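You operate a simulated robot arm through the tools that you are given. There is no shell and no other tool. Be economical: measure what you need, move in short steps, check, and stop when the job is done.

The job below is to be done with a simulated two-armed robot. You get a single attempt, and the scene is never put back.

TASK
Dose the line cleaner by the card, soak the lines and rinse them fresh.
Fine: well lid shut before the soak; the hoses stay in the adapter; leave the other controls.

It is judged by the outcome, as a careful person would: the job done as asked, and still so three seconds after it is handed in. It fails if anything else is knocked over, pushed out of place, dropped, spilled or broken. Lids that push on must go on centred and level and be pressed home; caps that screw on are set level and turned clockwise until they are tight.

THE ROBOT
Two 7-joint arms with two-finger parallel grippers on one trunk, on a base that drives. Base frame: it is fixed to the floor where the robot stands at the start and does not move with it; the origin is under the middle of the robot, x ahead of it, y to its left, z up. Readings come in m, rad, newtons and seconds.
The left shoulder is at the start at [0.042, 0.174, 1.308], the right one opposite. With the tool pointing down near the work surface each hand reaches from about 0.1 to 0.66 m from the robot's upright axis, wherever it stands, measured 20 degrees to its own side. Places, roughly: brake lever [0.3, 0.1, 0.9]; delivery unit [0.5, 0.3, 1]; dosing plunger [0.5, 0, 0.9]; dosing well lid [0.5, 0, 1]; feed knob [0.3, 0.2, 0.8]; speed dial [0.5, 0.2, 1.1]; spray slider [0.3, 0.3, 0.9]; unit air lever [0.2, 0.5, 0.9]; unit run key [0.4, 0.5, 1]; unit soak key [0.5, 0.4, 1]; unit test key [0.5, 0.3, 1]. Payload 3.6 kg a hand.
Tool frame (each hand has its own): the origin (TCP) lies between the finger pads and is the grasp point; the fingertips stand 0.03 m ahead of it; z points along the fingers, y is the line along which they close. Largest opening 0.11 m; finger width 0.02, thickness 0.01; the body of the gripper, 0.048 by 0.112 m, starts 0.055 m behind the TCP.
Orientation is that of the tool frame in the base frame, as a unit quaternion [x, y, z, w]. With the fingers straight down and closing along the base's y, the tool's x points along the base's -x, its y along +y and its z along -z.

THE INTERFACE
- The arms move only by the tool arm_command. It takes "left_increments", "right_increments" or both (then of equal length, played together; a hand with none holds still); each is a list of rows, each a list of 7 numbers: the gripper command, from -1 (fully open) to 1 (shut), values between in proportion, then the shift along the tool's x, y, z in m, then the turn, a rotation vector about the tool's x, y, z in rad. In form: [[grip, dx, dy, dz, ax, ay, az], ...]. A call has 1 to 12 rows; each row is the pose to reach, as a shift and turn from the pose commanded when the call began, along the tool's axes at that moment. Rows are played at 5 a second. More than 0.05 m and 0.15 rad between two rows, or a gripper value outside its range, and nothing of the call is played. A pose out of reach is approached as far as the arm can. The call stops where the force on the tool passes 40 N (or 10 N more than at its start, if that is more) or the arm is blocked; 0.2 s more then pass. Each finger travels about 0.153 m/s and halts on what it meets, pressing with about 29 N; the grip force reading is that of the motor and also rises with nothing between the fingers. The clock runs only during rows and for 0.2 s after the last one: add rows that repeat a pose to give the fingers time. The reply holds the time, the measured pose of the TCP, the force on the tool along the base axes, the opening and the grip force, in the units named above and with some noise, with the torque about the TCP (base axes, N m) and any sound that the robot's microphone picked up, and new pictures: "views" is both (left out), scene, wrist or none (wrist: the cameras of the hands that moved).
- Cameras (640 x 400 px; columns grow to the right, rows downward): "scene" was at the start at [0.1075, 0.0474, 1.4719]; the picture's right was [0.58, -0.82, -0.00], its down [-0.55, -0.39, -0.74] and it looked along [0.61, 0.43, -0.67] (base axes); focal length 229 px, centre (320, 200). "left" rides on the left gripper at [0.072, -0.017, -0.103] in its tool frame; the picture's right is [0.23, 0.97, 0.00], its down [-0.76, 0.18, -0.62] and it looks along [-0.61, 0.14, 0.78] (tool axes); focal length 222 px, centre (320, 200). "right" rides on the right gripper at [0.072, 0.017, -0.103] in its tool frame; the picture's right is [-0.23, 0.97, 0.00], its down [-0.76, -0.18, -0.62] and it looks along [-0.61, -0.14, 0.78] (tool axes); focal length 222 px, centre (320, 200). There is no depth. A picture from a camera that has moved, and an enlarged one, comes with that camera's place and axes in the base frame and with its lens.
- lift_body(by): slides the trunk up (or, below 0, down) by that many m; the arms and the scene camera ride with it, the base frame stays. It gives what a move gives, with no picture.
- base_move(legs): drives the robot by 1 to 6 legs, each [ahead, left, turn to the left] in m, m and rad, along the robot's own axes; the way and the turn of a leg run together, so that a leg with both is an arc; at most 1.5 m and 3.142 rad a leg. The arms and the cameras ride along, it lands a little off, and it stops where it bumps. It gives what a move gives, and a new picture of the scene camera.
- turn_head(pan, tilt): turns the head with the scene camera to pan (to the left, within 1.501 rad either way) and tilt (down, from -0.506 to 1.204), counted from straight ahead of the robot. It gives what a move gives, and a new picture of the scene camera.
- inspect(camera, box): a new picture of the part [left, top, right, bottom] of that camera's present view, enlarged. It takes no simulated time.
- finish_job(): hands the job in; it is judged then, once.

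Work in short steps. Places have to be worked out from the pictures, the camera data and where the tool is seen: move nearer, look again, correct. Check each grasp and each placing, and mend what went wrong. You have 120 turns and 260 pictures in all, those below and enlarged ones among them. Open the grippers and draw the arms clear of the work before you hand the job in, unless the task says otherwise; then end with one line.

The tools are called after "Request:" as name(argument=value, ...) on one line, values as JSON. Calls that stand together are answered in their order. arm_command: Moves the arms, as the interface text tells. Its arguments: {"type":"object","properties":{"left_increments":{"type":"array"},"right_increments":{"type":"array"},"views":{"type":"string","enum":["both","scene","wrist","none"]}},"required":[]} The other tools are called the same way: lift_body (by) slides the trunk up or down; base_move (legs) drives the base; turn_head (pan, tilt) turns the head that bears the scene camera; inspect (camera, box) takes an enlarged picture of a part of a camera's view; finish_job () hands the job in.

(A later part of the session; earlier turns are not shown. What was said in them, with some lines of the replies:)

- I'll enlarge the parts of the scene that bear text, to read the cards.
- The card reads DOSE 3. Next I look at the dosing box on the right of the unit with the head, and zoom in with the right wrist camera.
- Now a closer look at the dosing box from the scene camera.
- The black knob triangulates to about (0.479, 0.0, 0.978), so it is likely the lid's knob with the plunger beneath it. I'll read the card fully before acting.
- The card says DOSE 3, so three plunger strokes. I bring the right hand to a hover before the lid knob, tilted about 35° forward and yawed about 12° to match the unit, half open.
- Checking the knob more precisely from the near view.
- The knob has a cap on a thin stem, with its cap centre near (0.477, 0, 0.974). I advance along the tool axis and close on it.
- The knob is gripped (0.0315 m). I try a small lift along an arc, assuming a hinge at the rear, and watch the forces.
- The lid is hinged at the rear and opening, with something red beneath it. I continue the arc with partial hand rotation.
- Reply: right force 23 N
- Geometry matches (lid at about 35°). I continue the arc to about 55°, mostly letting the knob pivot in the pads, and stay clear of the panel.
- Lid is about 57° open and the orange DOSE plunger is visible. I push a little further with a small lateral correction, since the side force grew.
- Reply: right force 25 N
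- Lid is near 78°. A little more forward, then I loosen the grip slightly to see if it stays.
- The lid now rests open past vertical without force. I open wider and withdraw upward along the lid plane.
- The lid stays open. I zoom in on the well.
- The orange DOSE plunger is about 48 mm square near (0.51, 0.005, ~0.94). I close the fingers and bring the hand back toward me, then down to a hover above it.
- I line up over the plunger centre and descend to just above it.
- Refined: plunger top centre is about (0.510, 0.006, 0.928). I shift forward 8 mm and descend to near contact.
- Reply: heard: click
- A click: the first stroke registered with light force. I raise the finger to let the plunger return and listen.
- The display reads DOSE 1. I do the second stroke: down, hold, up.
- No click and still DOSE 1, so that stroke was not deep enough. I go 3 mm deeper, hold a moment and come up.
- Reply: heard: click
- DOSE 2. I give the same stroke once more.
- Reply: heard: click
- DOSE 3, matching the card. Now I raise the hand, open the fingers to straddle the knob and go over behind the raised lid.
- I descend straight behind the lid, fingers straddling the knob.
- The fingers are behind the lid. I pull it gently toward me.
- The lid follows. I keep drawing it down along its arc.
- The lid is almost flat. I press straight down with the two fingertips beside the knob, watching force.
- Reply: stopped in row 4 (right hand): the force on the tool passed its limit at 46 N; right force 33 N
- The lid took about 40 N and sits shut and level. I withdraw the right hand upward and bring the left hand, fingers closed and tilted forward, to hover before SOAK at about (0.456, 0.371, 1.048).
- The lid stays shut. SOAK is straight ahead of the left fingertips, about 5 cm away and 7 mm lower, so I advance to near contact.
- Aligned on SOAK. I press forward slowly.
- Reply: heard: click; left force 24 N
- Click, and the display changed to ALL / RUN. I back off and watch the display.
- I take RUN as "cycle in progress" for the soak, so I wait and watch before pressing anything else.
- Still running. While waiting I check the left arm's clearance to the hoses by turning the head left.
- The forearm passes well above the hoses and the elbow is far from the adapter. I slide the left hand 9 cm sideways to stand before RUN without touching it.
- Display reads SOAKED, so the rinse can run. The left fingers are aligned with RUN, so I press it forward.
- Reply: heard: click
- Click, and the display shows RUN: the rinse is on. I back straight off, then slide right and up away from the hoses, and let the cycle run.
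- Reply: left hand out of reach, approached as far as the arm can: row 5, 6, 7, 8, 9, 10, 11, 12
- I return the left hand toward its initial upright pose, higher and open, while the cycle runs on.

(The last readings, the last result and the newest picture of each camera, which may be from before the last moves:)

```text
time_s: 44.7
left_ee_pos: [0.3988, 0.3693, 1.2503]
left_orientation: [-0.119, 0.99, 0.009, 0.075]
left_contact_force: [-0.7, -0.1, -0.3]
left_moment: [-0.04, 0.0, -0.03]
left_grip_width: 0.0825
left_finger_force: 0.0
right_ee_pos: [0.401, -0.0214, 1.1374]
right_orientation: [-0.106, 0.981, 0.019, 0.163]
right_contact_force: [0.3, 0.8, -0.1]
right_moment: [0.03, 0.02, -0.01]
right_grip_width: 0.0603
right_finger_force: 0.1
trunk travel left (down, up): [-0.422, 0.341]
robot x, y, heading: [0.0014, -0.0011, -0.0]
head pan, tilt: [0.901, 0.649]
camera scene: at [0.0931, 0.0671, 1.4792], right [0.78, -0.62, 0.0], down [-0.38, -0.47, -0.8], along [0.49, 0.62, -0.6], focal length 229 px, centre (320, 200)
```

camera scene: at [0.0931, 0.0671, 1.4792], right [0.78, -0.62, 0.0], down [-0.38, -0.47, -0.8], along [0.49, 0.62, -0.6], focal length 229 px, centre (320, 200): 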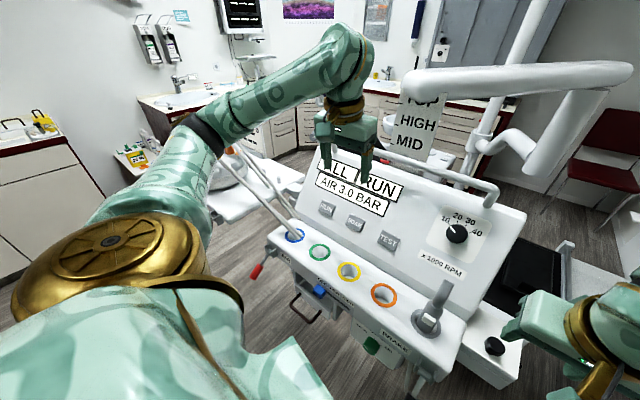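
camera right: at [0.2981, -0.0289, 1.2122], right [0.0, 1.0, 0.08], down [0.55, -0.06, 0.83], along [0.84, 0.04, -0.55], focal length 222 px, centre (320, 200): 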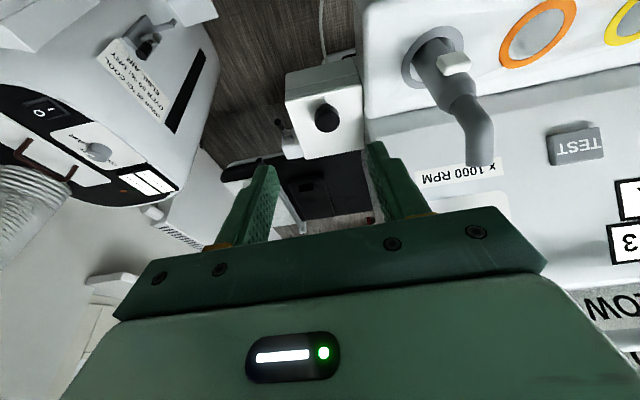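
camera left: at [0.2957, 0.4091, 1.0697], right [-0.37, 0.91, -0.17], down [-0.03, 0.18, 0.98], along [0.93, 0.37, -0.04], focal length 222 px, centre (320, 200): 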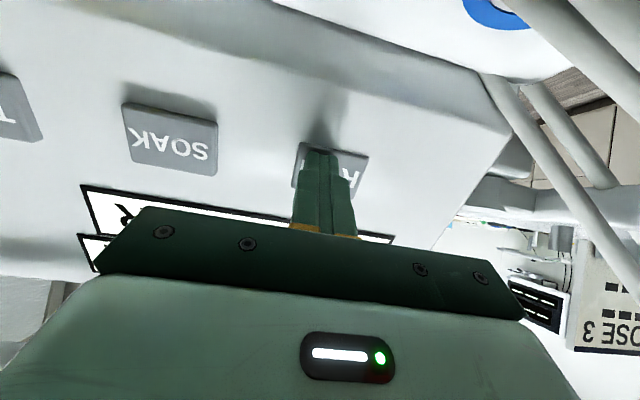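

Still running after 5 s. I move the right hand up clear as well while waiting.

Request:
arm_command(right_increments=[[-0.1, -0.01, 0, -0.03, 0, 0, 0], [-0.5, -0.02, 0, -0.06, 0, 0, 0], [-0.5, -0.03, 0, -0.09, 0, 0, 0], [-0.5, -0.04, 0, -0.12, 0, 0, 0], [-0.5, -0.04, 0, -0.12, 0, 0, 0], [-0.5, -0.04, 0, -0.12, 0, 0, 0], [-0.5, -0.04, 0, -0.12, 0, 0, 0], [-0.5, -0.04, 0, -0.12, 0, 0, 0], [-0.5, -0.04, 0, -0.12, 0, 0, 0], [-0.5, -0.04, 0, -0.12, 0, 0, 0], [-0.5, -0.04, 0, -0.12, 0, 0, 0], [-0.5, -0.04, 0, -0.12, 0, 0, 0]], views="both")

```text
time_s: 47.3
left_ee_pos: [0.3988, 0.3695, 1.2501]
left_orientation: [-0.118, 0.99, 0.009, 0.075]
left_contact_force: [0.5, 0.0, -0.5]
left_moment: [0.0, 0.01, 0.01]
left_grip_width: 0.0826
left_finger_force: 0.1
right_ee_pos: [0.4015, -0.0212, 1.2647]
right_orientation: [-0.107, 0.981, 0.019, 0.162]
right_contact_force: [0.2, 0.0, -0.6]
right_moment: [-0.01, 0.01, 0.02]
right_grip_width: 0.0825
right_finger_force: 0.1
trunk travel left (down, up): [-0.422, 0.341]
robot x, y, heading: [-0.0001, 0.0048, -0.005]
head pan, tilt: [0.901, 0.649]
camera scene: at [0.0931, 0.0672, 1.4792], right [0.78, -0.62, 0.0], down [-0.38, -0.47, -0.8], along [0.49, 0.62, -0.6], focal length 229 px, centre (320, 200)
camera right: at [0.2986, -0.028, 1.3389], right [0.0, 1.0, 0.08], down [0.55, -0.06, 0.83], along [0.84, 0.04, -0.55], focal length 222 px, centre (320, 200)
```

scene: 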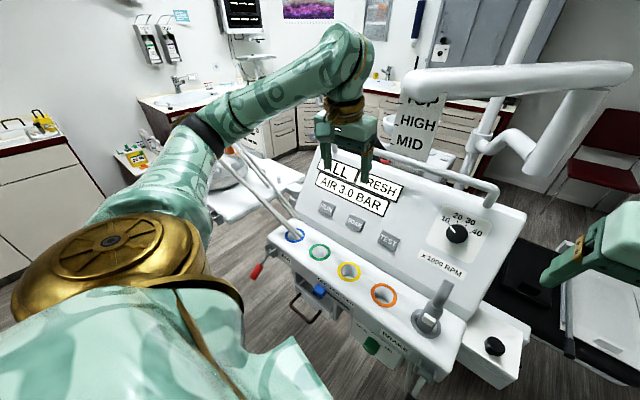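
right: 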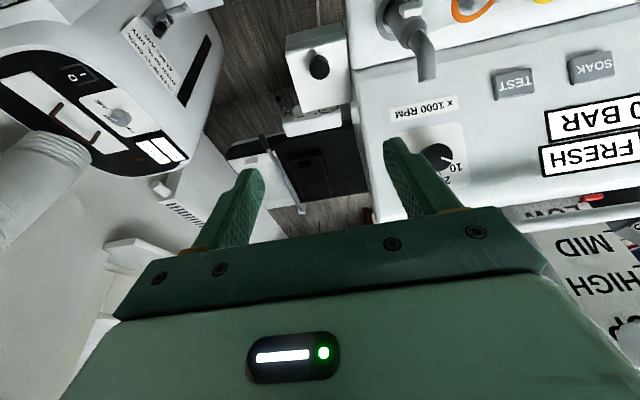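

The display reads FRESH. A last check of the lid and the hoses in the adapter.

Request:
inspect(camera="right", box=[260, 10, 420, 110])

Request:
inspect(camera="left", box=[0, 0, 640, 400])

```text
4.00 times, centred on (340, 60) of right
camera zoom: at [0.2986, -0.028, 1.3389], right [0.0, 1.0, 0.08], down [0.55, -0.06, 0.83], along [0.84, 0.04, -0.55], focal length 888 px, centre (240, 760)
```

zoom: 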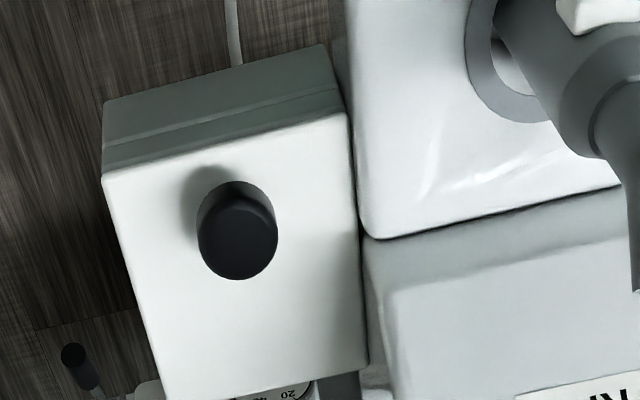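

```text
1.00 times, centred on (320, 200) of left (not enlarged: the box is as wide or as high as the picture)
camera zoom: at [0.3183, 0.3322, 1.3397], right [-0.45, 0.89, -0.03], down [0.6, 0.33, 0.73], along [0.67, 0.31, -0.68], focal length 222 px, centre (320, 200)
```

zoom: 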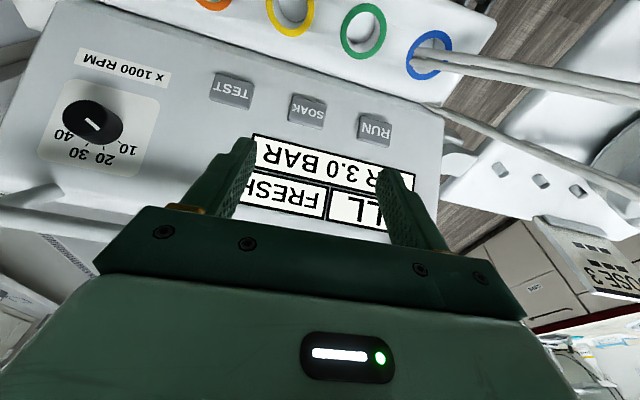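

The lid is shut, the hoses are undisturbed, the display reads ALL FRESH, and both hands are clear and open. I hand the job in.

Request:
finish_job()

```text
The job is handed in.
```

The line cleaner was dosed three times as the card says, the well lid was shut before the soak, and the lines were soaked and rinsed until the display read ALL FRESH. The hoses stayed in the adapter and I touched no other controls.
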